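You operate a simulated robot arm through the tools that you are given. There is no shell and no other tool.

You run a simulated robot arm. Do the job below in one go: nothing can be reset, and whatever is moved stays where it is left.

Task
Brush the lint off the green sweater and zip it into the blue bag.
Fine: put the brush back on its mat. What is to be rubbed or washed off counts as gone when no trace of it is left.
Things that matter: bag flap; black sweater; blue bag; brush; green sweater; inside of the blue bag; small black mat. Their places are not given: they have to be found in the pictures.

The check looks at the end state, three seconds after you hand in, the way a careful person would. Anything else that was tipped, shoved, dropped, spilled or broken makes it a failure.

Robot
A 6-joint arm with a two-finger gripper, fixed in place. Base frame: the origin is at the foot of the arm, x ahead of it, y to its left, z up; the work surface is at about z = 0.8. Lengths are in m, angles in degrees, forces in N, time in s.
Its first joint turns from -166.0 to 166.0 degrees. Payload 3.43 kg.
The tool frame sits at the grasp point between the pads (the TCP): z along the fingers, y along the line on which they close. The tips reach 0.02 m beyond it. Largest opening 0.19 m; the body of the gripper starts 0.248 m behind the TCP.
Orientation is that of the tool frame in the base frame, as a unit quaternion [x, y, z, w]. With the fingers straight down and closing along the base's y, the tool's x points along the base's -x, its y along +y and its z along -z.

Tools
- The arm moves only by the tool jog_arm. Its argument "rows" is a list of rows, each a list of 6 numbers: the shift along the tool's x, y, z in m, then the turn, a rotation vector about the tool's x, y, z in degrees. In form: [[tx, ty, tz, rx, ry, rz], ...]. A call has 1 to 20 rows; each row is the pose to reach, as a shift and turn from the pose commanded when the call began, along the tool's axes at that moment. "hand" is the finger opening in m, from 0 to 0.19, set as the call begins (left out, the last holds). Rows are played at 5 a second. More than 0.05 m and 8.6 degrees between two rows, or a gripper value outside its range, and nothing of the call is played. A pose out of reach is approached as far as the arm can. The call stops where the force on the tool passes 50 N (or 10 N more than at its start, if that is more) or the arm is blocked; 0.2 s more then pass. The fingers move at their own pace (about 0.153 m/s each) and stop on an object; they squeeze with about 27 N. The grip force told is the motor's: it shows also when the fingers shut on nothing. Time passes only in rows, and 0.2 s behind the last, so rows that repeat a pose let the fingers close. The reply holds the time, the measured pose of the TCP, the force on the tool along the base axes, the opening and the grip force, in the units named above and with some noise, with the torque about the TCP (base axes, N m) and any sound that the robot's microphone picked up.
- Cameras (640 x 400 px; columns grow to the right, rows downward): "scene" is fixed at [0.2154, 0.4938, 1.6118]; the picture's right is [-0.82, -0.57, 0.00], its down [-0.35, 0.50, -0.79] and it looks along [0.45, -0.65, -0.61] (base axes); focal length 238 px, centre (320, 200). "wrist" rides on the gripper at [0.07, -0.008, -0.288] in the tool frame; the picture's right is [0.12, 0.99, 0.00], its down [-0.96, 0.11, -0.25] and it looks along [-0.25, 0.03, 0.97] (tool axes); focal length 261 px, centre (320, 200).
- grab_frame(camera): a new picture of that camera. It takes no simulated time.
- lift_body(by): slides the trunk up (or, below 0, down) by that many m; the arm rides with it, the base frame stays. It gives what a move gives, with no picture.
- pixel_to_xyz(camera, pixels): there is no depth. For up to 12 entries [column, row, z] of the newest picture of that camera ("zoom" is the newest enlarged one), the place [x, y] in the base frame at which the ray of that pixel passes the height z, good to about 0.002 m, but the place of the scene camera against the robot may be out by one fixed shift of up to 0.012 m in any direction. It takes no simulated time.
- zoom(camera, box): a new picture of the part [left, top, right, bottom] of that camera's present view, enlarged. It takes no simulated time.
- close_job(): hands the job in; it is judged then, once.

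Open the gripper and draw the arm clear of the work before you hand the job in, unless the task says otherwise.

The tools are called as name(argument=value, ...) on one line, values as JSON. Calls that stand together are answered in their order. jog_arm: Moves the arm, as the interface text tells. Its arguments: {"type":"object","properties":{"rows":{"type":"array"},"hand":{"type":"number"}},"required":["rows"]} The other tools are called the same way: lift_body (by) slides the trunk up or down; grab_frame (camera) takes a picture; pixel_to_xyz (camera, pixels) gives the place at which the rays of pixels pass given heights; zoom (camera, box) takes an enlarged picture of a part of a camera's view; close_job () hands the job in.

At the start:

```text
t: 0.0
tcp_pos: [0.549, -0.2478, 1.4483]
orientation: [-0.001, 1.0, 0.0, -0.001]
wrist_force: [-0.1, 0.1, -0.2]
torque: [-0.03, 0.0, -0.01]
finger_gap: 0.19
finger_force: 0.1
trunk travel left (down, up): [-0.375, 0.065]
```

scene: 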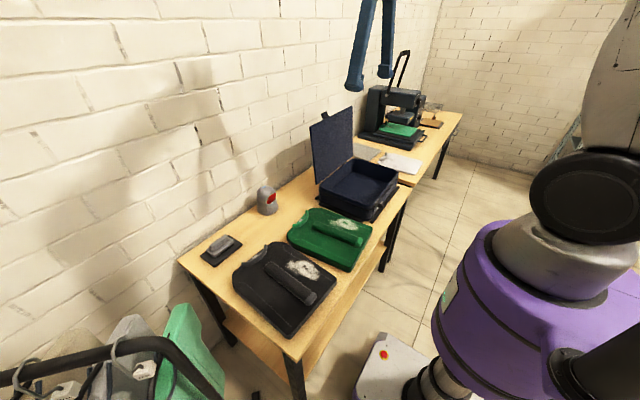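
wrist: 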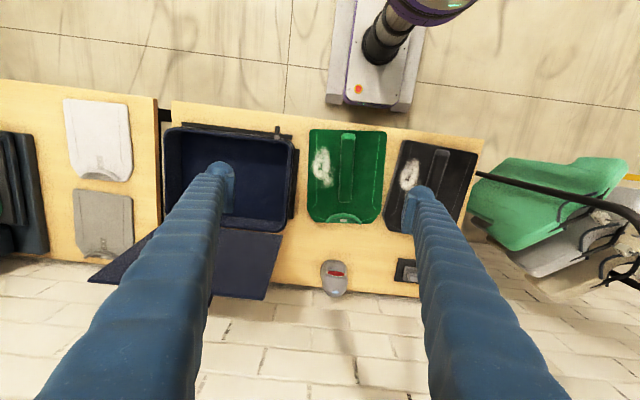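

The scene picture shows the green sweater near (330,238), black sweater near (285,285), the bag near (355,180), and the brush on a mat near (222,250). I zoom in to see the details.

zoom(camera="scene", box=[170, 90, 430, 350])

zoom(camera="scene", box=[280, 190, 390, 280])

zoom(camera="scene", box=[185, 180, 295, 280])

zoom(camera="scene", box=[295, 95, 415, 230])

zoom(camera="wrist", box=[80, 90, 500, 310])

```text
1.54 times, centred on (300, 220) of scene
```

zoom: 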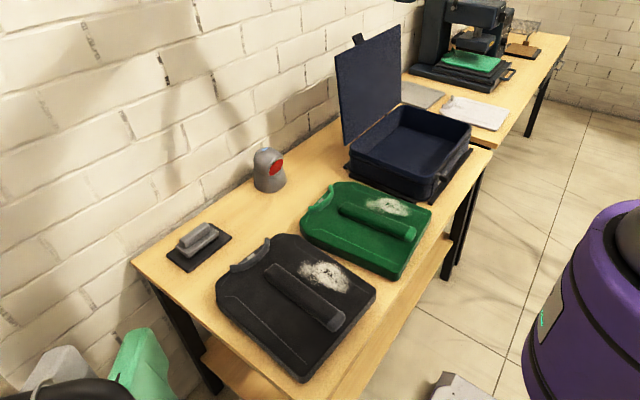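

```text
4.44 times, centred on (335, 235) of scene
```

zoom: 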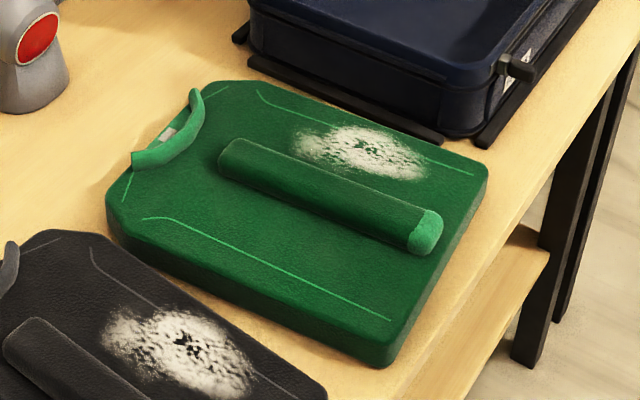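

```text
4.00 times, centred on (240, 230) of scene
```

zoom: 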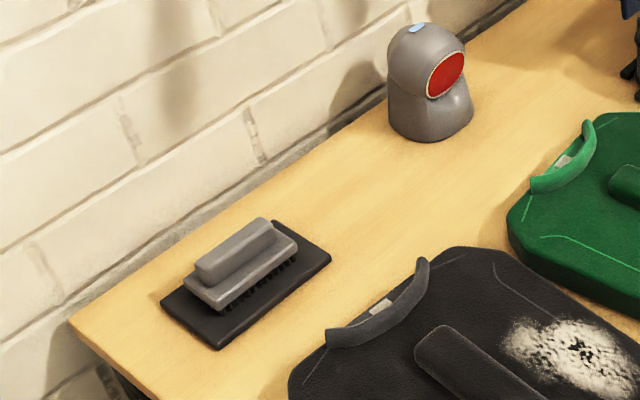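

```text
2.96 times, centred on (355, 162) of scene
```

zoom: 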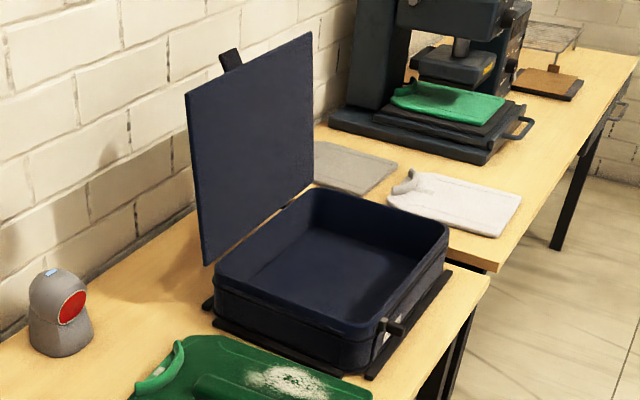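

```text
1.52 times, centred on (290, 200) of wrist
```

zoom: 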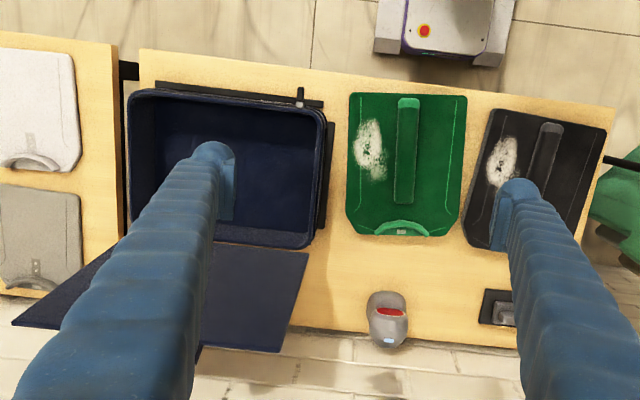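

I now convert key pixels of the wrist picture: the bag corners, the sweater corners, ridge ends, lint patch, brush/mat, and table edges.

pixel_to_xyz(camera="wrist", pixels=[[310, 130, 0.84], [386, 131, 0.84], [384, 215, 0.84], [308, 215, 0.84], [348, 135, 0.86], [347, 202, 0.86], [321, 165, 0.84], [166, 128, 0.9], [297, 147, 0.9], [285, 232, 0.9], [165, 218, 0.9], [277, 130, 0.88]])

pixel_to_xyz(camera="scene", pixels=[[223, 250, 0.83], [202, 252, 0.8], [222, 266, 0.8], [242, 243, 0.8], [220, 235, 0.8], [180, 260, 0.8], [293, 363, 0.8], [267, 212, 0.8], [408, 186, 0.8]])

```text
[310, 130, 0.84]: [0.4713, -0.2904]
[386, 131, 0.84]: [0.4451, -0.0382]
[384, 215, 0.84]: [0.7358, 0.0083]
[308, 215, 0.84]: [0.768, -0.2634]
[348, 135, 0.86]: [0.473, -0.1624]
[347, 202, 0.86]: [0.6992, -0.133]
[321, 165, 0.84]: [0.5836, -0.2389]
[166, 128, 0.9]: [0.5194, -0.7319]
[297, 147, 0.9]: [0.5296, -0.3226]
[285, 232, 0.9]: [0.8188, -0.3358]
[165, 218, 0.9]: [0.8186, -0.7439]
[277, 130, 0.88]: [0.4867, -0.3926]
```

```text
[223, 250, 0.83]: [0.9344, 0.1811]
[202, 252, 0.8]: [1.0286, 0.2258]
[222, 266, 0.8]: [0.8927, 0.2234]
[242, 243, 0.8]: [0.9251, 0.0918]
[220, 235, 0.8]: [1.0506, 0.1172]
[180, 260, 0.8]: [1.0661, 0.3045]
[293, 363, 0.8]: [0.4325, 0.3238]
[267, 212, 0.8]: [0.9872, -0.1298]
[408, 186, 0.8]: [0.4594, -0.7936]
```

The bag lies at about y -0.73 to -0.33, the green sweater at y -0.29 to 0.0, and the brush near (0.95, 0.17). I move above the brush, staying high, to look closer with the wrist camera.

jog_arm(rows=[[-0.02, 0.033, 0.015, 0, 0, 0], [-0.04, 0.066, 0.03, 0, 0, 0], [-0.06, 0.1, 0.045, 0, 0, 0], [-0.08, 0.133, 0.06, 0, 0, 0], [-0.1, 0.166, 0.08, 0, 0, 0], [-0.12, 0.2, 0.1, 0, 0, 0], [-0.14, 0.233, 0.12, 0, 0, 0], [-0.16, 0.266, 0.14, 0, 0, 0], [-0.18, 0.3, 0.16, 0, 0, 0], [-0.2, 0.333, 0.18, 0, 0, 0], [-0.22, 0.366, 0.2, 0, 0, 0], [-0.24, 0.39, 0.22, 0, 0, 0], [-0.25, 0.41, 0.25, 0, 0, 0], [-0.25, 0.41, 0.25, 0, 0, 0]])

grab_frame(camera="wrist")

grab_frame(camera="scene")

```text
t: 3.0
tcp_pos: [0.7979, 0.1629, 1.2005]
orientation: [0.0, 1.0, 0.0, 0.0]
wrist_force: [0.2, -0.2, 0.1]
torque: [0.0, -0.04, -0.02]
finger_gap: 0.1901
finger_force: 0.1
trunk travel left (down, up): [-0.375, 0.065]
```

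```text
taken
```

wrist: 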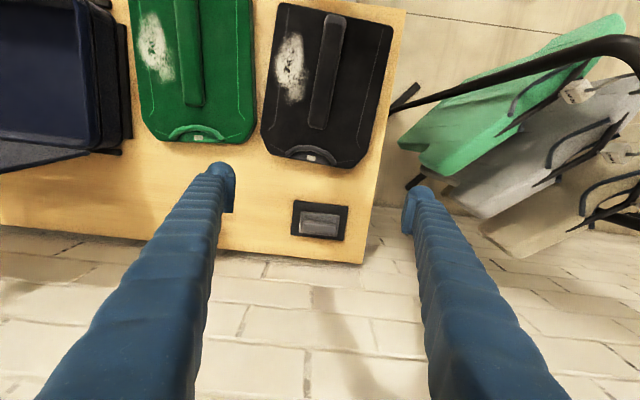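

```text
taken
```

scene: 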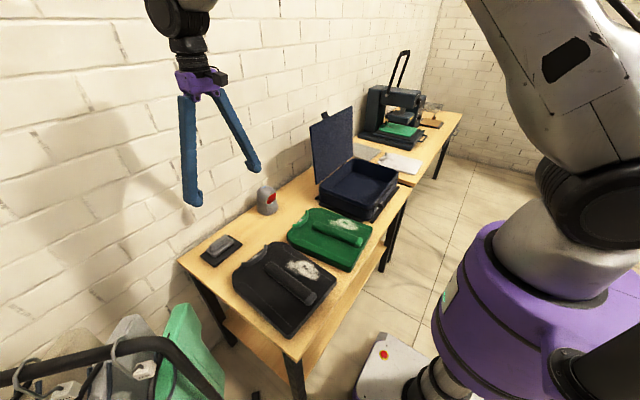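

The brush on its mat sits at wrist pixel (320,220). I zoom in on it and convert its corners and height-relevant points.

pixel_to_xyz(camera="wrist", pixels=[[294, 200, 0.805], [349, 207, 0.805], [344, 241, 0.805], [291, 234, 0.805], [319, 222, 0.85], [140, 140, 0.84], [253, 144, 0.84], [192, 105, 0.86], [262, 152, 0.84], [377, 168, 0.84], [363, 262, 0.8], [406, 8, 0.8]])

zoom(camera="wrist", box=[270, 180, 370, 260])

```text
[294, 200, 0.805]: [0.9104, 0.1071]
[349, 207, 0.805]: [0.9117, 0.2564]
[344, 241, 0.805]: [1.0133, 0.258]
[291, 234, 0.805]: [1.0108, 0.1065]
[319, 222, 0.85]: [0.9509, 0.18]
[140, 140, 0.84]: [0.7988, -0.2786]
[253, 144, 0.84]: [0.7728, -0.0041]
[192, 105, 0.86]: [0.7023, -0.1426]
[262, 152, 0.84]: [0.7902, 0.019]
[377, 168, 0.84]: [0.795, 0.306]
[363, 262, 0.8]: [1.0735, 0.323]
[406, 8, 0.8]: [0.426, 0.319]
```

```text
5.00 times, centred on (320, 220) of wrist
```

zoom: 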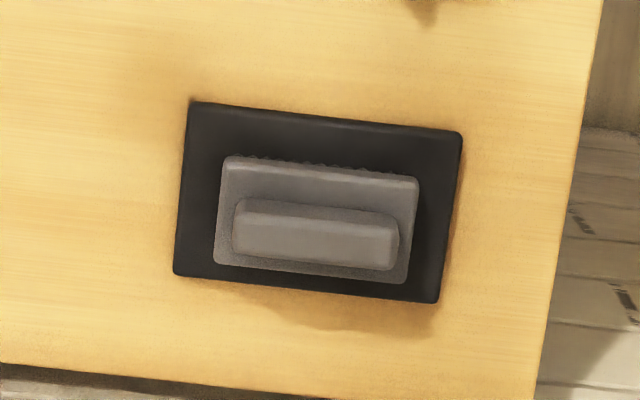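

The mat is axis-aligned, centred at about (0.962, 0.182), and the brush lies on it with its long side along y. I turn the tool by -90° and come lower for a closer look, with the fingers partly closed.

jog_arm(hand=0.09, rows=[[-0.01, 0.002, 0.012, 0, 0, -7.5], [-0.02, 0.004, 0.025, 0, 0, -15], [-0.03, 0.006, 0.037, 0, 0, -22.5], [-0.04, 0.008, 0.05, 0, 0, -30], [-0.05, 0.01, 0.062, 0, 0, -37.5], [-0.06, 0.012, 0.075, 0, 0, -45], [-0.07, 0.014, 0.087, 0, 0, -52.5], [-0.08, 0.016, 0.1, 0, 0, -60], [-0.09, 0.017, 0.11, 0, 0, -67.5], [-0.1, 0.018, 0.12, 0, 0, -75], [-0.11, 0.019, 0.135, 0, 0, -82.5], [-0.12, 0.02, 0.15, 0, 0, -90], [-0.12, 0.02, 0.15, 0, 0, -90]])

grab_frame(camera="wrist")

grab_frame(camera="scene")

```text
t: 5.8
tcp_pos: [0.9183, 0.183, 1.0505]
orientation: [0.708, -0.707, 0.0, 0.0]
wrist_force: [-1.0, 0.5, 0.0]
torque: [0.0, -0.04, 0.0]
finger_gap: 0.0903
finger_force: 0.0
trunk travel left (down, up): [-0.375, 0.065]
```

```text
taken
```

wrist: 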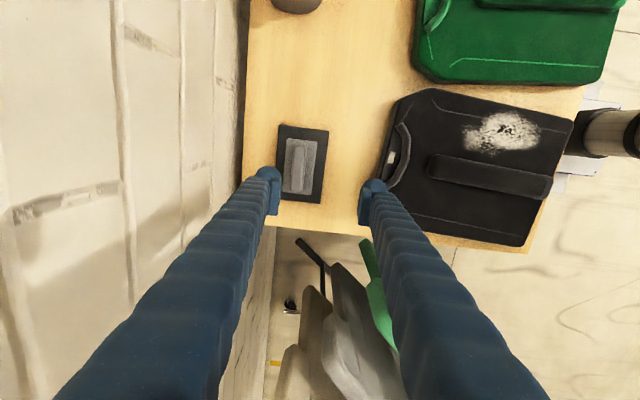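

```text
taken
```

scene: 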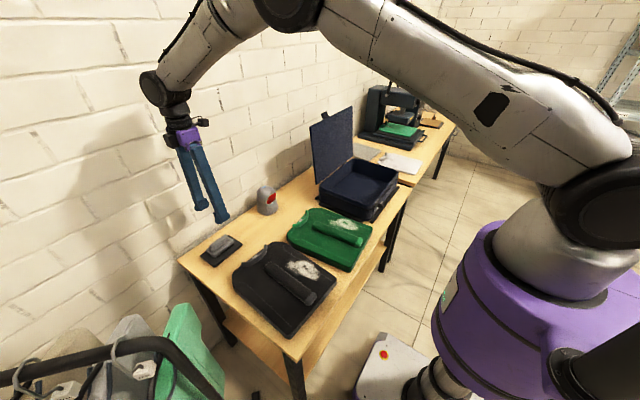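

The brush is now at wrist pixels (300,165), left of the fingers' centre as expected since the TCP is at x=0.918. I zoom in for its edges.

zoom(camera="wrist", box=[260, 115, 350, 215])

zoom(camera="scene", box=[190, 225, 250, 275])

```text
4.00 times, centred on (305, 165) of wrist
```

zoom: 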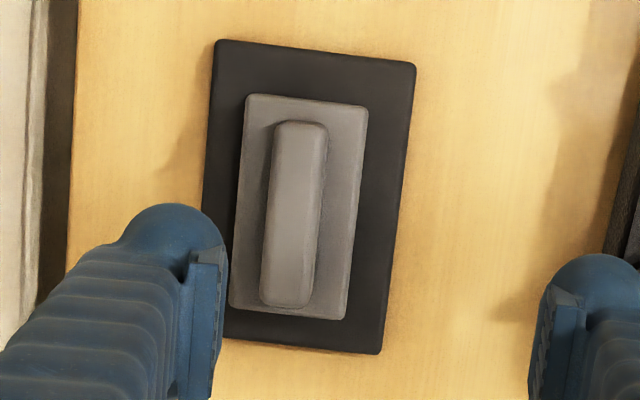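

```text
8.00 times, centred on (220, 250) of scene
```

zoom: 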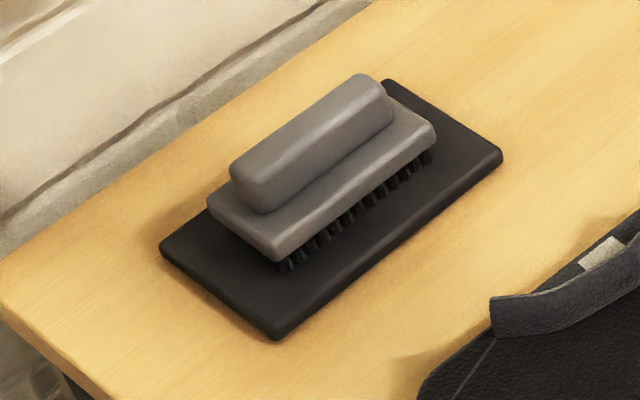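

The handle top is at about (0.959, 0.182), z≈0.866, long axis along y. I move over it with the gap at 0.08 and come down part way.

jog_arm(hand=0.08, rows=[[0.001, -0.02, 0.01, 0, 0, 0], [0.001, -0.041, 0.02, 0, 0, 0], [0.001, -0.041, 0.05, 0, 0, 0], [0.001, -0.041, 0.08, 0, 0, 0], [0.001, -0.041, 0.11, 0, 0, 0], [0.001, -0.041, 0.13, 0, 0, 0], [0.001, -0.041, 0.15, 0, 0, 0], [0.001, -0.041, 0.15, 0, 0, 0]])

grab_frame(camera="wrist")

zoom(camera="scene", box=[170, 190, 270, 280])

```text
t: 7.6
tcp_pos: [0.9602, 0.1815, 0.8994]
orientation: [-0.707, 0.707, 0.001, 0.0]
wrist_force: [0.0, -0.3, 0.1]
torque: [-0.04, 0.02, -0.03]
finger_gap: 0.08
finger_force: 0.0
trunk travel left (down, up): [-0.375, 0.065]
```

```text
taken
```

wrist: 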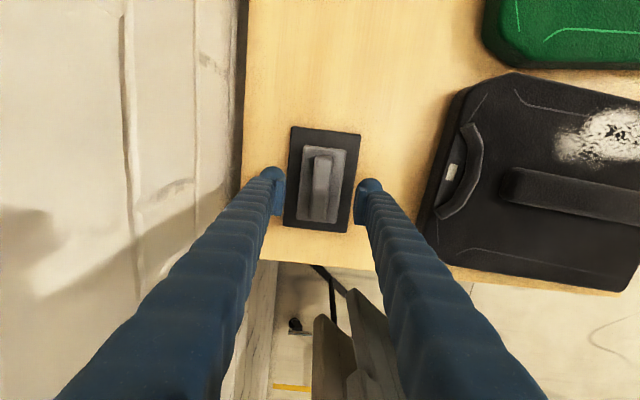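

```text
4.44 times, centred on (220, 235) of scene
```

zoom: 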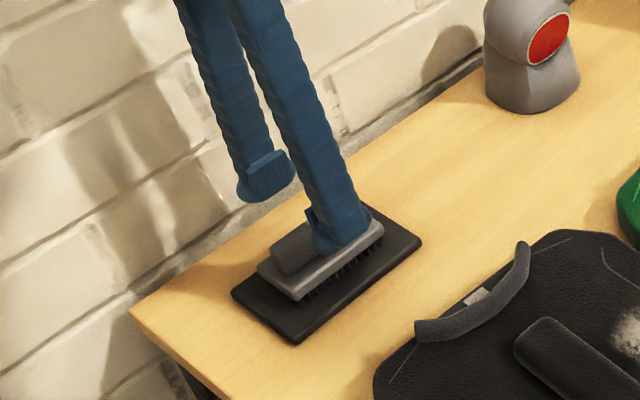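

The handle is centred between the finger tips (318 vs 320 px). I go down to z≈0.862.

jog_arm(rows=[[0, 0, 0.015, 0, 0, 0], [0, 0, 0.028, 0, 0, 0], [0, 0, 0.037, 0, 0, 0], [0, 0, 0.037, 0, 0, 0]])

zoom(camera="scene", box=[190, 220, 260, 275])

zoom(camera="wrist", box=[260, 120, 380, 240])

```text
t: 8.6
tcp_pos: [0.9599, 0.1813, 0.862]
orientation: [0.708, -0.706, 0.0, 0.0]
wrist_force: [1.0, 0.3, -0.4]
torque: [-0.01, -0.01, 0.0]
finger_gap: 0.0799
finger_force: 0.1
trunk travel left (down, up): [-0.375, 0.065]
```

```text
7.27 times, centred on (225, 248) of scene
```

zoom: 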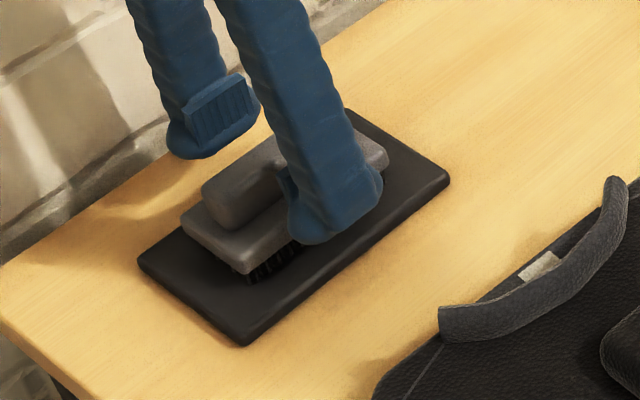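

```text
3.33 times, centred on (320, 180) of wrist
```

zoom: 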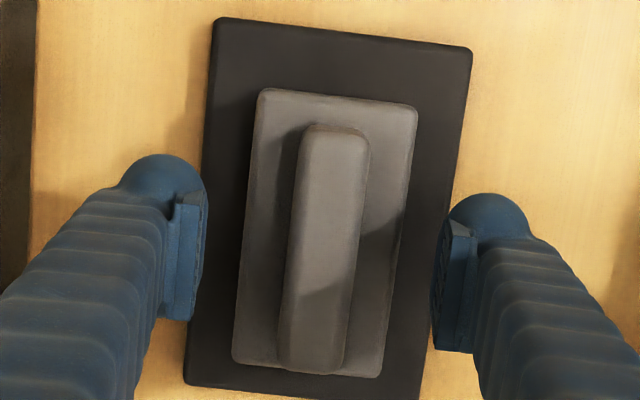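

Fingers straddle the handle with no contact. I close the gripper and see at which gap it stops.

jog_arm(hand=0.0, rows=[[0, 0, 0, 0, 0, 0], [0, 0, 0, 0, 0, 0], [0, 0, 0, 0, 0, 0], [0, 0, 0, 0, 0, 0], [0, 0, 0, 0, 0, 0]])

zoom(camera="scene", box=[190, 220, 260, 275])

zoom(camera="wrist", box=[260, 120, 380, 240])

```text
t: 9.8
tcp_pos: [0.9599, 0.1821, 0.8624]
orientation: [0.708, -0.707, -0.001, 0.0]
wrist_force: [-0.3, 0.4, 0.3]
torque: [0.01, -0.02, 0.0]
finger_gap: 0.0228
finger_force: 27.1
trunk travel left (down, up): [-0.375, 0.065]
```

```text
7.27 times, centred on (225, 248) of scene
```

zoom: 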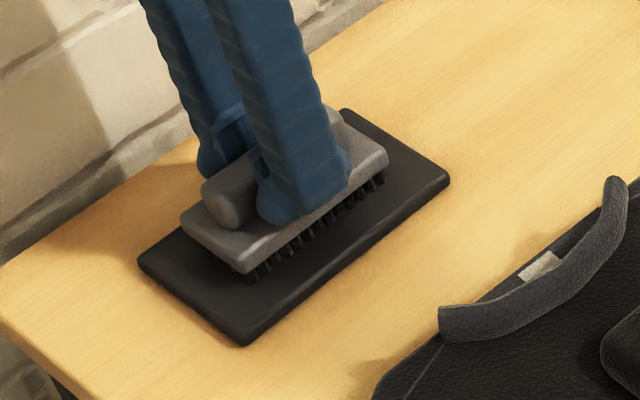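

```text
3.33 times, centred on (320, 180) of wrist
```

zoom: 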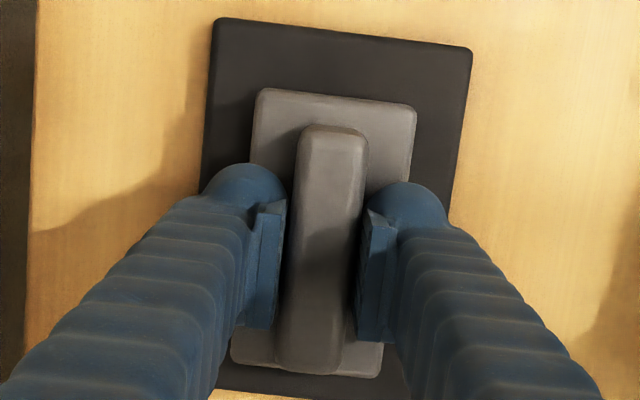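

The gap stopped at 0.0228 with 27 N, so the handle is held. I lift straight up by 0.2 and check.

jog_arm(rows=[[0, 0, -0.01, 0, 0, 0], [0, 0, -0.03, 0, 0, 0], [0, 0, -0.06, 0, 0, 0], [0, 0, -0.1, 0, 0, 0], [0, 0, -0.14, 0, 0, 0], [0, 0, -0.18, 0, 0, 0], [0, 0, -0.22, 0, 0, 0], [0, 0, -0.22, 0, 0, 0]])

grab_frame(camera="scene")

grab_frame(camera="wrist")

```text
t: 11.6
tcp_pos: [0.9618, 0.1826, 1.0824]
orientation: [0.708, -0.707, -0.001, 0.001]
wrist_force: [-0.4, -1.3, 0.7]
torque: [0.01, 0.03, 0.0]
finger_gap: 0.0002
finger_force: 26.7
trunk travel left (down, up): [-0.375, 0.065]
```

```text
taken
```

scene: 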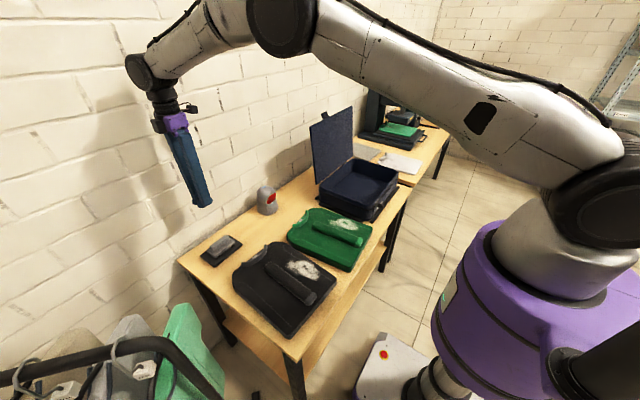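

```text
taken
```

wrist: 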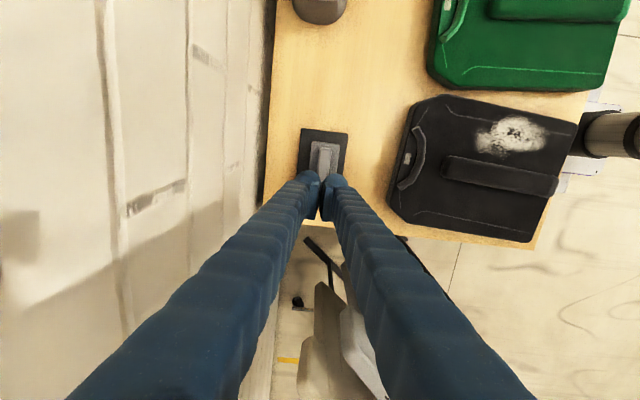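

The gap fell to 0: the handle slipped out of the pads, so I had it too high. I check whether the brush still lies where it was on the mat.

zoom(camera="scene", box=[190, 220, 260, 275])

zoom(camera="wrist", box=[280, 100, 380, 200])

```text
7.27 times, centred on (225, 248) of scene
```

zoom: 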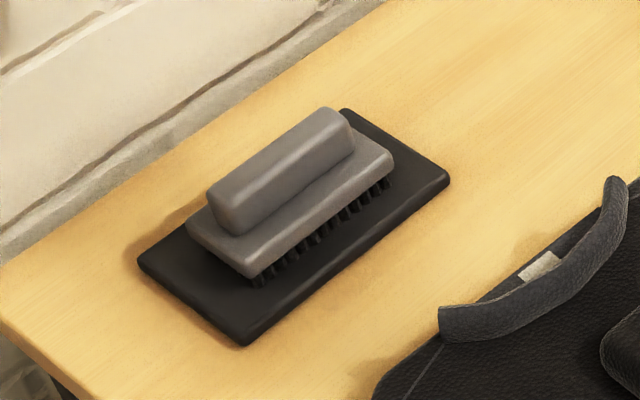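

```text
4.00 times, centred on (330, 150) of wrist
```

zoom: 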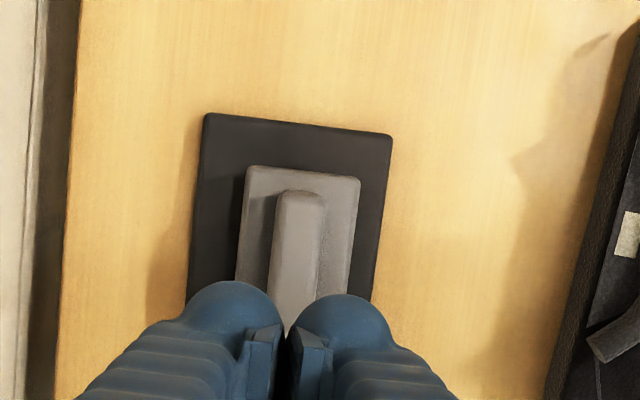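

The brush is unmoved on the mat. I open to 0.045 (narrower than the brush body) and come down again, this time to z≈0.854, feeling for the body top.

jog_arm(hand=0.045, rows=[[0, 0, 0.04, 0, 0, 0], [0, 0.001, 0.08, 0, 0, 0], [0, 0.001, 0.12, 0, 0, 0], [0, 0.001, 0.16, 0, 0, 0], [0, 0.001, 0.19, 0, 0, 0], [0, 0.001, 0.21, 0, 0, 0], [0, 0.001, 0.22, 0, 0, 0], [0, 0.001, 0.225, 0, 0, 0], [0, 0.001, 0.228, 0, 0, 0], [0, 0.001, 0.228, 0, 0, 0]])

zoom(camera="scene", box=[190, 220, 260, 275])

zoom(camera="wrist", box=[260, 120, 380, 240])

```text
t: 13.8
tcp_pos: [0.9597, 0.1807, 0.8596]
orientation: [0.707, -0.707, 0.001, -0.002]
wrist_force: [-0.5, -1.3, 38.1]
torque: [-0.05, 1.32, 0.03]
finger_gap: 0.0461
finger_force: 0.9
trunk travel left (down, up): [-0.375, 0.065]
```

```text
7.27 times, centred on (225, 248) of scene
```

zoom: 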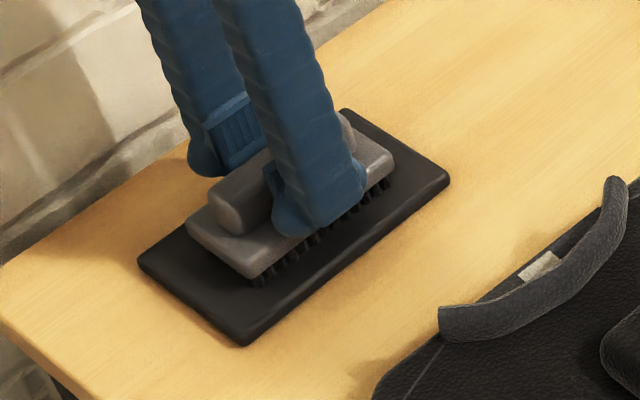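

```text
3.33 times, centred on (320, 180) of wrist
```

zoom: 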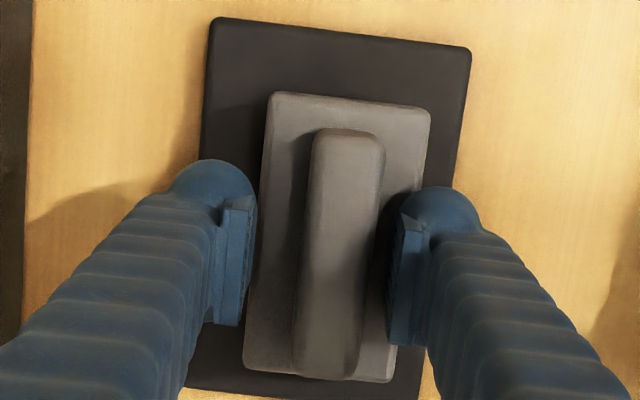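

The tips met the brush body's top at TCP z≈0.860 (force 38 N), so the handle is low (top about 0.855) and the brush has shifted a few mm toward -x. I rise a little, open, and re-measure so I can grip the brush by its body sides instead.

jog_arm(hand=0.085, rows=[[0, 0, -0.02, 0, 0, 0], [0, 0, -0.05, 0, 0, 0], [0, 0, -0.06, 0, 0, 0], [0, 0, -0.06, 0, 0, 0]])

zoom(camera="wrist", box=[260, 100, 380, 240])

grab_frame(camera="wrist")

zoom(camera="scene", box=[190, 220, 260, 275])

```text
t: 14.8
tcp_pos: [0.959, 0.1825, 0.9134]
orientation: [0.708, -0.706, -0.001, 0.0]
wrist_force: [0.3, -0.1, -1.1]
torque: [0.01, 0.05, 0.0]
finger_gap: 0.0848
finger_force: 0.2
trunk travel left (down, up): [-0.375, 0.065]
```

```text
2.86 times, centred on (320, 170) of wrist
```

zoom: 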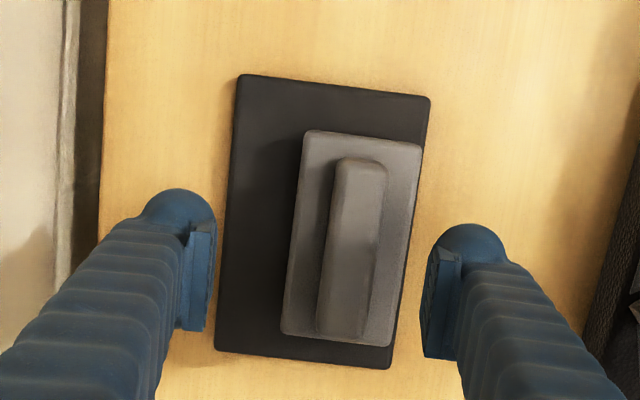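

```text
taken
```

wrist: 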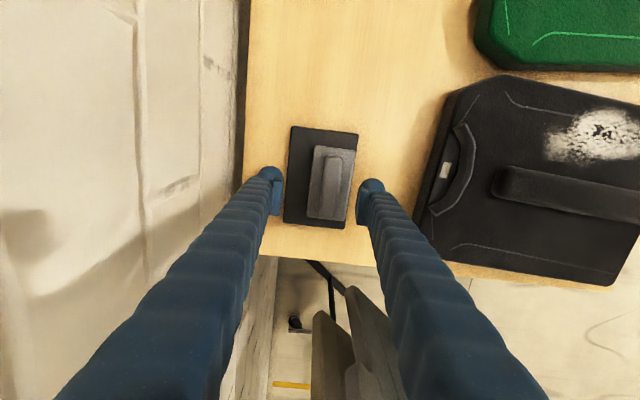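

```text
7.27 times, centred on (225, 248) of scene
```

zoom: 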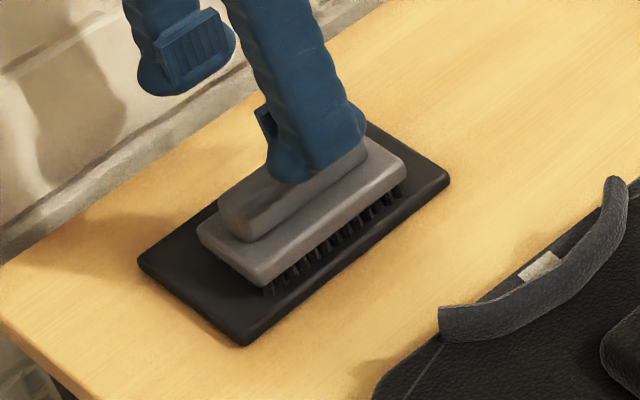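

The body centre is at wrist pixel (330.9,183.7) and its corners at about (315.8,146), (355,152), (345.6,220.8), (307,215.5). I convert these.

pixel_to_xyz(camera="wrist", pixels=[[330.9, 183.7, 0.838], [315.8, 146.2, 0.838], [355, 151.8, 0.838], [345.6, 220.8, 0.838], [307, 215.5, 0.838], [291.5, 126, 0.806], [358.5, 134, 0.806], [344, 229, 0.806], [283, 222.5, 0.806]])

```text
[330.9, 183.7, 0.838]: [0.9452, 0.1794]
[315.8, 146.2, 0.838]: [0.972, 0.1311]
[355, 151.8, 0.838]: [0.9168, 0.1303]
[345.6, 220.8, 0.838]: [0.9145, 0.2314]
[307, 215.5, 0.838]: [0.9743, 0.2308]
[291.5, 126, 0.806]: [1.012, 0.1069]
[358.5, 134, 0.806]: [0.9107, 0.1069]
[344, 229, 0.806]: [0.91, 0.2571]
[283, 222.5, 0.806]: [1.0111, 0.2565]
```

The brush body is centred at (0.9445, 0.181), 0.057 wide. I centre on it and come down to z≈0.838 so the pads cover the body's sides.

jog_arm(rows=[[0.001, 0.0145, 0.0, 0, 0, 0], [0.001, 0.0145, 0.03, 0, 0, 0], [0.001, 0.0145, 0.055, 0, 0, 0], [0.001, 0.0145, 0.068, 0, 0, 0], [0.001, 0.0145, 0.0755, 0, 0, 0], [0.001, 0.0145, 0.0755, 0, 0, 0]])

zoom(camera="wrist", box=[260, 100, 380, 240])

zoom(camera="scene", box=[190, 220, 260, 275])

```text
t: 16.2
tcp_pos: [0.9447, 0.1817, 0.8385]
orientation: [0.708, -0.707, -0.001, 0.0]
wrist_force: [0.8, -1.0, -0.5]
torque: [0.03, 0.0, 0.0]
finger_gap: 0.085
finger_force: 0.0
trunk travel left (down, up): [-0.375, 0.065]
```

```text
2.86 times, centred on (320, 170) of wrist
```

zoom: 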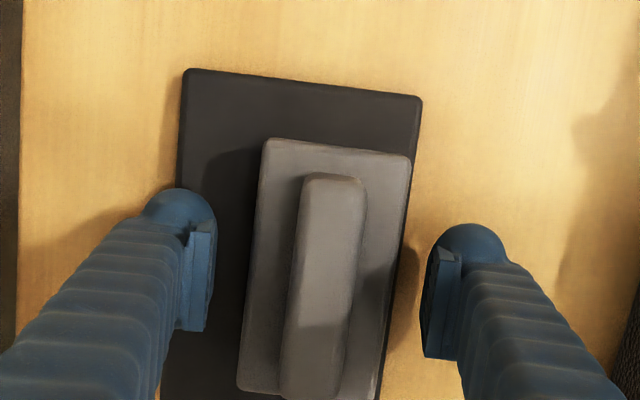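

```text
7.27 times, centred on (225, 248) of scene
```

zoom: 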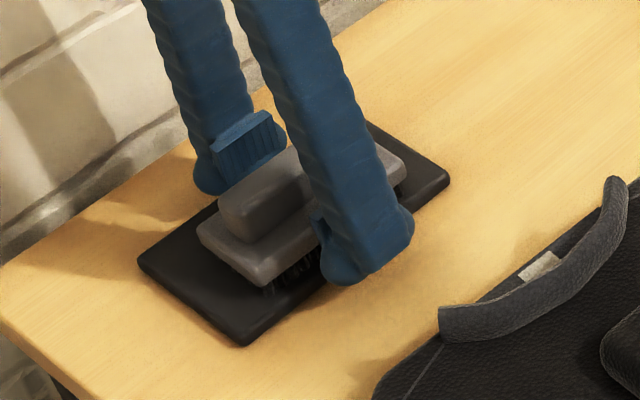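

The pads end roughly 0.01 beyond the TCP, above the rounded tips, which explains the slip. I go 6 mm lower so the pads face the brush body, then close.

jog_arm(rows=[[0, 0, 0.003, 0, 0, 0], [0, 0, 0.0065, 0, 0, 0], [0, 0, 0.0065, 0, 0, 0]])

jog_arm(hand=0.0, rows=[[0, 0, 0, 0, 0, 0], [0, 0, 0, 0, 0, 0], [0, 0, 0, 0, 0, 0], [0, 0, 0, 0, 0, 0], [0, 0, 0, 0, 0, 0]])

zoom(camera="wrist", box=[260, 100, 380, 240])

zoom(camera="scene", box=[190, 220, 260, 275])

```text
t: 17.0
tcp_pos: [0.9444, 0.1816, 0.8313]
orientation: [0.707, -0.707, -0.001, 0.001]
wrist_force: [1.2, 0.5, 0.3]
torque: [0.01, 0.0, 0.03]
finger_gap: 0.085
finger_force: 0.1
trunk travel left (down, up): [-0.375, 0.065]
```

```text
t: 18.2
tcp_pos: [0.9449, 0.1797, 0.832]
orientation: [0.708, -0.707, -0.001, 0.001]
wrist_force: [-1.0, -0.7, 1.1]
torque: [0.0, 0.0, 0.02]
finger_gap: 0.0567
finger_force: 26.5
trunk travel left (down, up): [-0.375, 0.065]
```

```text
2.86 times, centred on (320, 170) of wrist
```

zoom: 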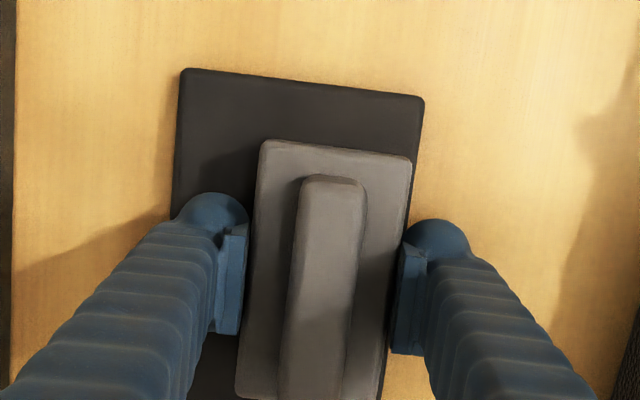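

```text
7.27 times, centred on (225, 248) of scene
```

zoom: 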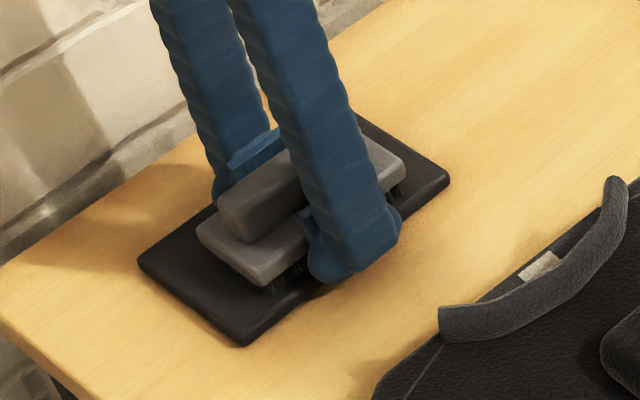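

The gap stopped at 0.0567 on the body. I lift gently by 15 mm and check that the gap holds.

jog_arm(rows=[[0, 0, -0.003, 0, 0, 0], [0, 0, -0.006, 0, 0, 0], [0, 0, -0.01, 0, 0, 0], [0, 0, -0.015, 0, 0, 0], [0, 0, -0.015, 0, 0, 0]])

zoom(camera="scene", box=[190, 220, 260, 275])

```text
t: 19.4
tcp_pos: [0.9444, 0.1803, 0.8473]
orientation: [0.707, -0.707, -0.001, 0.001]
wrist_force: [0.4, -0.1, -1.7]
torque: [-0.01, 0.03, -0.01]
finger_gap: 0.0567
finger_force: 27.0
trunk travel left (down, up): [-0.375, 0.065]
```

```text
7.27 times, centred on (225, 248) of scene
```

zoom: 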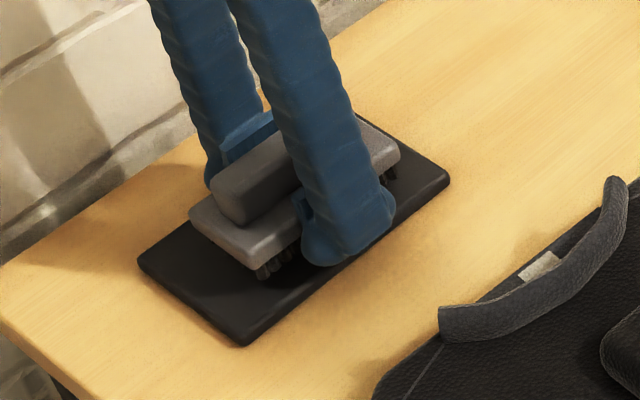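

The brush is held (gap steady 0.0567, weight showing). I lift to about z=1.05, carry it over the green sweater and turn the tool back by +90° so the brush lies along x.

jog_arm(rows=[[0, 0, -0.03, 0, 0, 0], [0, 0, -0.07, 0, 0, 0], [0, 0, -0.11, 0, 0, 0], [0, 0, -0.15, 0, 0, 0], [0, 0, -0.2, 0, 0, 0], [0.03, 0.026, -0.2, 0, 0, 6.5], [0.06, 0.051, -0.2, 0, 0, 13], [0.09, 0.077, -0.2, 0, 0, 19.5], [0.12, 0.103, -0.2, 0, 0, 26], [0.15, 0.129, -0.2, 0, 0, 32.5], [0.18, 0.154, -0.2, 0, 0, 39], [0.21, 0.18, -0.2, 0, 0, 45.5], [0.24, 0.206, -0.2, 0, 0, 52], [0.27, 0.231, -0.2, 0, 0, 58.5], [0.3, 0.257, -0.2, 0, 0, 65], [0.33, 0.283, -0.2, 0, 0, 71.5], [0.36, 0.309, -0.2, 0, 0, 78], [0.39, 0.334, -0.2, 0, 0, 84.5], [0.415, 0.36, -0.2, 0, 0, 90], [0.415, 0.36, -0.2, 0, 0, 90]])

grab_frame(camera="wrist")

grab_frame(camera="scene")

```text
t: 23.6
tcp_pos: [0.5861, -0.2339, 1.0476]
orientation: [0.0, 1.0, -0.001, -0.001]
wrist_force: [0.2, -0.7, -0.6]
torque: [-0.04, 0.03, 0.01]
finger_gap: 0.0567
finger_force: 27.4
trunk travel left (down, up): [-0.375, 0.065]
```

```text
taken
```

wrist: 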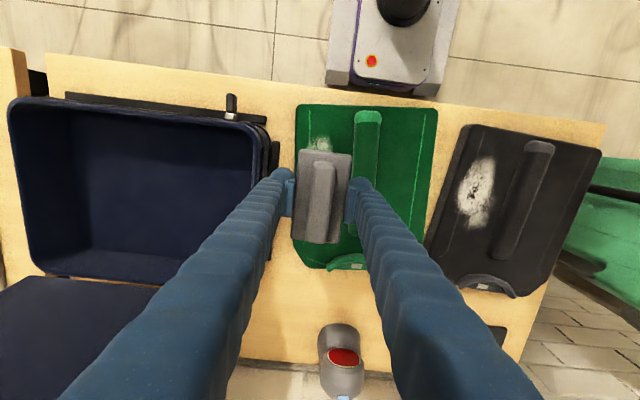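

```text
taken
```

scene: 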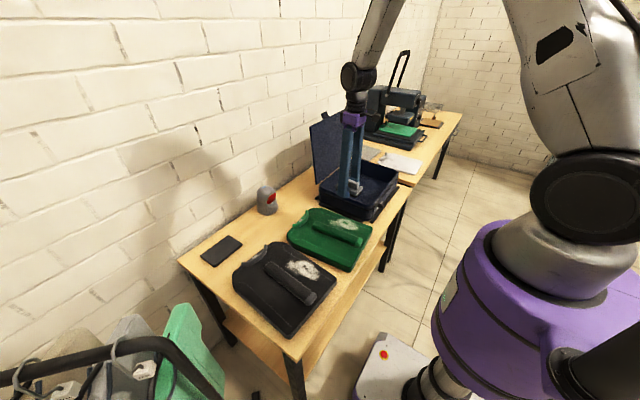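

I zoom in on the green sweater in the scene view to place the lint patch precisely, and convert points in the wrist view too.

zoom(camera="scene", box=[280, 195, 380, 275])

pixel_to_xyz(camera="zoom", pixels=[[312, 126, 0.84], [440, 178, 0.84], [380, 122, 0.84], [350, 178, 0.84], [210, 155, 0.86], [450, 235, 0.86], [515, 165, 0.84], [400, 375, 0.84], [205, 72, 0.84], [70, 220, 0.84], [400, 395, 0.8]])

zoom(camera="wrist", box=[270, 90, 450, 280])

```text
5.00 times, centred on (330, 235) of scene
```

zoom: 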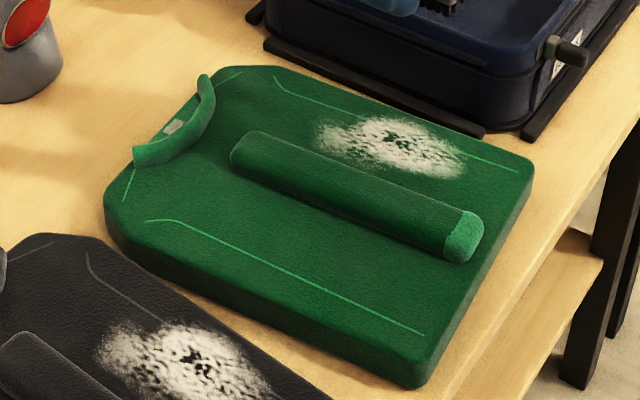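

```text
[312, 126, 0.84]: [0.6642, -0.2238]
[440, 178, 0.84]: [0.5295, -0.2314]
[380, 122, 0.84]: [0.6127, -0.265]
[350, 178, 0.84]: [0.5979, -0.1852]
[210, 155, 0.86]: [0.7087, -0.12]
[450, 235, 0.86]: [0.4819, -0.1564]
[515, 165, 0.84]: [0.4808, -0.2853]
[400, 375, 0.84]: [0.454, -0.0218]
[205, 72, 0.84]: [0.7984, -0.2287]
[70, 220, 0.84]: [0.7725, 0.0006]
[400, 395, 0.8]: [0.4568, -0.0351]
```

```text
2.11 times, centred on (360, 185) of wrist
```

zoom: 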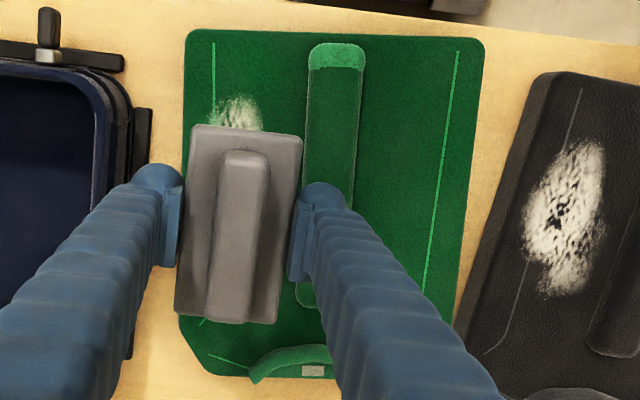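

The lint patch spans about x 0.524–0.666, y -0.273 to -0.192, in a lane between the ridge and the sweater's edge, turned about 7° in yaw. I turn the tool by -97° so the brush spans the lane, and move above the near end of the patch.

jog_arm(rows=[[0.004, 0, 0.004, 0, 0, -7.46], [0.008, 0, 0.008, 0, 0, -14.92], [0.012, -0.001, 0.012, 0, 0, -22.38], [0.016, -0.001, 0.016, 0, 0, -29.85], [0.02, -0.001, 0.02, 0, 0, -37.3], [0.025, -0.001, 0.024, 0, 0, -44.77], [0.03, -0.002, 0.028, 0, 0, -52.23], [0.034, -0.002, 0.032, 0, 0, -59.7], [0.038, -0.002, 0.036, 0, 0, -67.15], [0.042, -0.003, 0.04, 0, 0, -74.6], [0.046, -0.003, 0.044, 0, 0, -82.1], [0.05, -0.003, 0.047, 0, 0, -89.5], [0.056, -0.003, 0.05, 0, 0, -97], [0.056, -0.003, 0.05, 0, 0, -97]])

grab_frame(camera="wrist")

grab_frame(camera="scene")

```text
t: 26.6
tcp_pos: [0.5283, -0.2366, 0.9984]
orientation: [0.75, -0.662, 0.0, 0.0]
wrist_force: [-0.9, -0.4, -0.5]
torque: [0.04, 0.01, 0.03]
finger_gap: 0.0565
finger_force: 27.1
trunk travel left (down, up): [-0.375, 0.065]
```

```text
taken
```

wrist: 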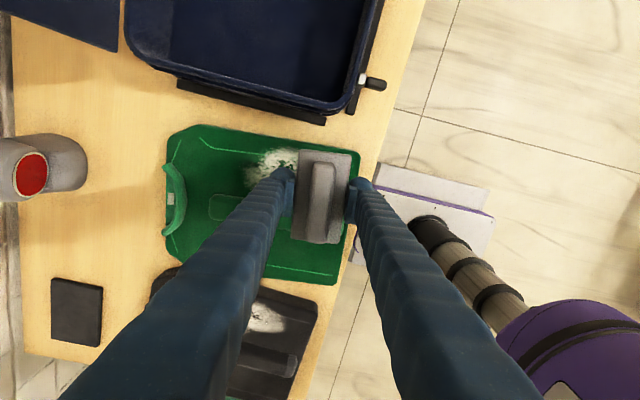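

```text
taken
```

scene: 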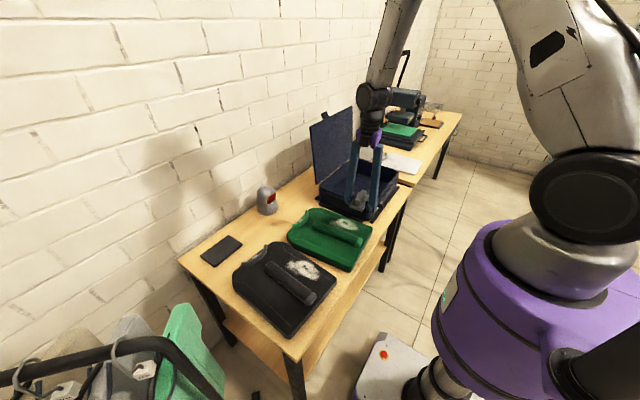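

I check the sweater's yaw and lane from this view by converting its edges and the visible lint.

zoom(camera="wrist", box=[150, 110, 390, 300])

pixel_to_xyz(camera="wrist", pixels=[[359, 165, 0.84], [336, 284, 0.84], [205, 126, 0.84], [170, 235, 0.84], [250, 170, 0.84], [295, 150, 0.84], [209, 197, 0.86], [209, 220, 0.86], [345, 225, 0.86], [348, 200, 0.86]])

```text
2.11 times, centred on (270, 205) of wrist
```

zoom: 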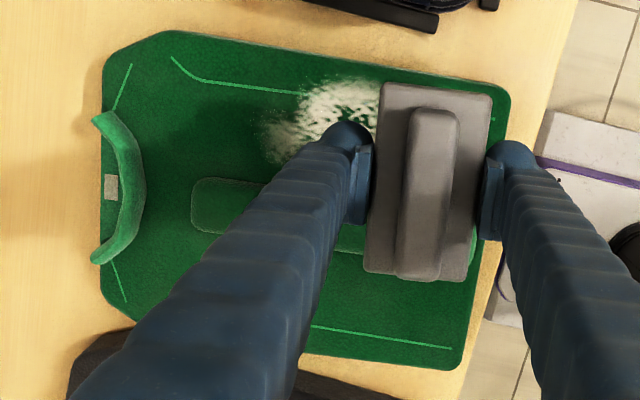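

```text
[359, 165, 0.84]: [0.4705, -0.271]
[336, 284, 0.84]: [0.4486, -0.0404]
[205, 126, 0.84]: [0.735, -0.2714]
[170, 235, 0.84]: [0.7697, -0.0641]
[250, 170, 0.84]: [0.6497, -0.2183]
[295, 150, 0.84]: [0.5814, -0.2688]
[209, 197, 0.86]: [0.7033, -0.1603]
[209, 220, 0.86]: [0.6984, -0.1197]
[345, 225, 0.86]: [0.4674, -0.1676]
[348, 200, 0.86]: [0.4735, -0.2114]
```

Yaw about 6°, lane as planned. I lower the brush toward the near end of the patch, to TCP z≈0.88.

jog_arm(rows=[[0, 0, 0.03, 0, 0, 0], [0, 0, 0.06, 0, 0, 0], [0, 0, 0.09, 0, 0, 0], [0, 0, 0.11, 0, 0, 0], [0, 0, 0.12, 0, 0, 0], [0, 0, 0.12, 0, 0, 0]])

zoom(camera="scene", box=[290, 170, 390, 260])

zoom(camera="wrist", box=[200, 80, 420, 280])

```text
t: 28.0
tcp_pos: [0.5282, -0.2385, 0.8776]
orientation: [0.749, -0.662, 0.0, 0.0]
wrist_force: [0.7, 0.9, -1.0]
torque: [-0.01, 0.0, 0.02]
finger_gap: 0.0566
finger_force: 26.6
trunk travel left (down, up): [-0.375, 0.065]
```

```text
4.44 times, centred on (340, 215) of scene
```

zoom: 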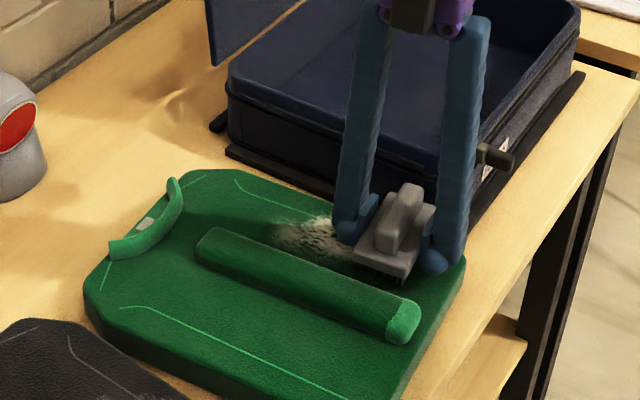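

```text
2.00 times, centred on (310, 180) of wrist
```

zoom: 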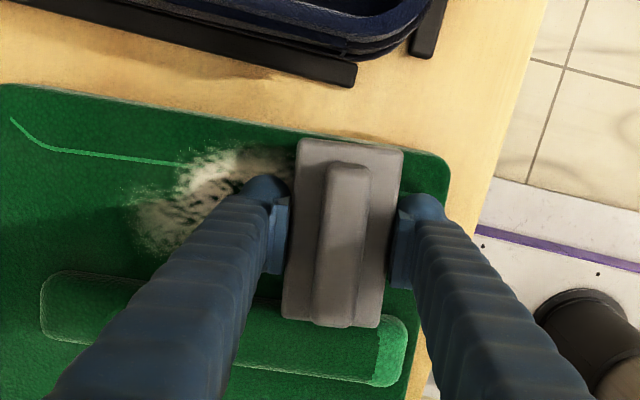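

In this view the brush's far end looks very close to the ridge's edge. I convert the lint boundary, ridge edge and sweater edge points to set the lane precisely.

pixel_to_xyz(camera="zoom", pixels=[[165, 248, 0.84], [200, 235, 0.84], [125, 195, 0.84], [225, 148, 0.84], [280, 152, 0.84], [60, 272, 0.86], [240, 295, 0.86], [60, 272, 0.84], [240, 295, 0.84], [20, 84, 0.84], [290, 133, 0.84], [345, 327, 0.885]])

zoom(camera="wrist", box=[260, 130, 400, 250])

```text
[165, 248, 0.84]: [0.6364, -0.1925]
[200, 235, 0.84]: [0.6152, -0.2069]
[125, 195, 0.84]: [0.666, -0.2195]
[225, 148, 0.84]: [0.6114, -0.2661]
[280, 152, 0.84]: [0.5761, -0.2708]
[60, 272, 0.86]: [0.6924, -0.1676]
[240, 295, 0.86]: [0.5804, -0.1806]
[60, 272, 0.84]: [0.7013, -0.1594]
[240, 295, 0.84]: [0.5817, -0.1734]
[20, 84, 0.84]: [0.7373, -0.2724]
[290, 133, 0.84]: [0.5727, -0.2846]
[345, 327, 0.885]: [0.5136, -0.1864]
```

```text
3.33 times, centred on (330, 190) of wrist
```

zoom: 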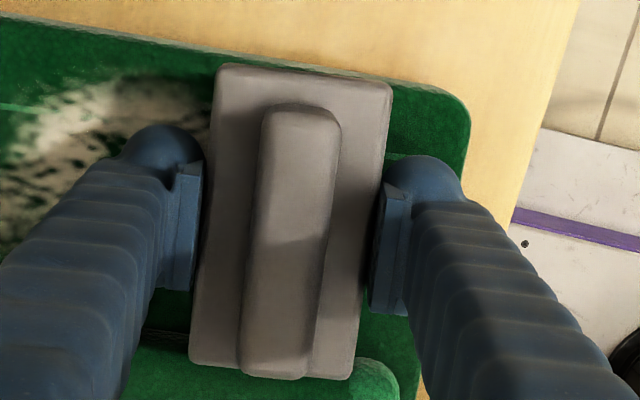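

The lint is at least 17 mm from the ridge; I shift the brush 7.5 mm toward -y to clear the ridge, then lower in small steps to feel the sweater.

jog_arm(rows=[[0.0074, 0.001, 0.0, 0, 0, 0], [0.0074, 0.001, 0.002, 0, 0, 0], [0.0074, 0.001, 0.004, 0, 0, 0], [0.0074, 0.001, 0.006, 0, 0, 0], [0.0074, 0.001, 0.008, 0, 0, 0], [0.0074, 0.001, 0.008, 0, 0, 0]])

```text
t: 29.4
tcp_pos: [0.529, -0.2453, 0.8712]
orientation: [0.75, -0.662, -0.001, 0.001]
wrist_force: [-0.3, -0.3, -0.8]
torque: [0.02, 0.0, 0.02]
finger_gap: 0.0567
finger_force: 27.2
trunk travel left (down, up): [-0.375, 0.065]
```

No contact yet (force z -0.8 N, just the brush's weight). I continue down by another 8 mm in 2 mm steps.

jog_arm(rows=[[0, 0, 0.002, 0, 0, 0], [0, 0, 0.004, 0, 0, 0], [0, 0, 0.006, 0, 0, 0], [0, 0, 0.008, 0, 0, 0], [0, 0, 0.008, 0, 0, 0]])

zoom(camera="scene", box=[310, 190, 390, 250])

```text
t: 30.6
tcp_pos: [0.5286, -0.2456, 0.8611]
orientation: [0.75, -0.662, 0.0, 0.0]
wrist_force: [0.5, 0.6, -1.2]
torque: [0.0, 0.03, -0.01]
finger_gap: 0.0568
finger_force: 27.1
trunk travel left (down, up): [-0.375, 0.065]
```

```text
6.67 times, centred on (350, 220) of scene
```

zoom: 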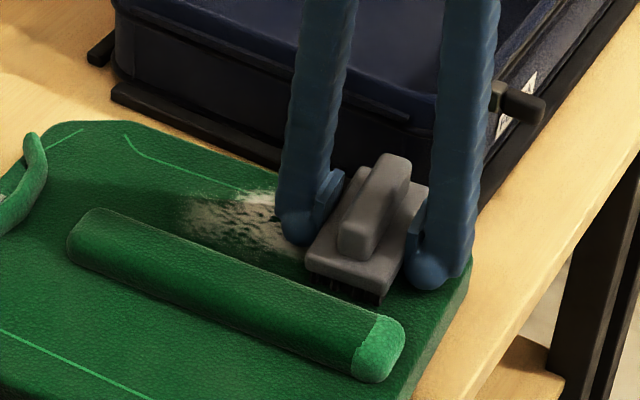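

Still no contact, bristles nearly touching. I go down further by up to 8 mm in 1.5 mm steps.

jog_arm(rows=[[0, 0, 0.0015, 0, 0, 0], [0, 0, 0.003, 0, 0, 0], [0, 0, 0.0045, 0, 0, 0], [0, 0, 0.0045, 0, 0, 0]])

```text
t: 31.6
tcp_pos: [0.5286, -0.2453, 0.8595]
orientation: [0.75, -0.662, 0.002, 0.0]
wrist_force: [2.0, 5.8, 50.4]
torque: [0.04, 0.45, -0.13]
finger_gap: 0.0565
finger_force: 27.3
trunk travel left (down, up): [-0.375, 0.065]
```

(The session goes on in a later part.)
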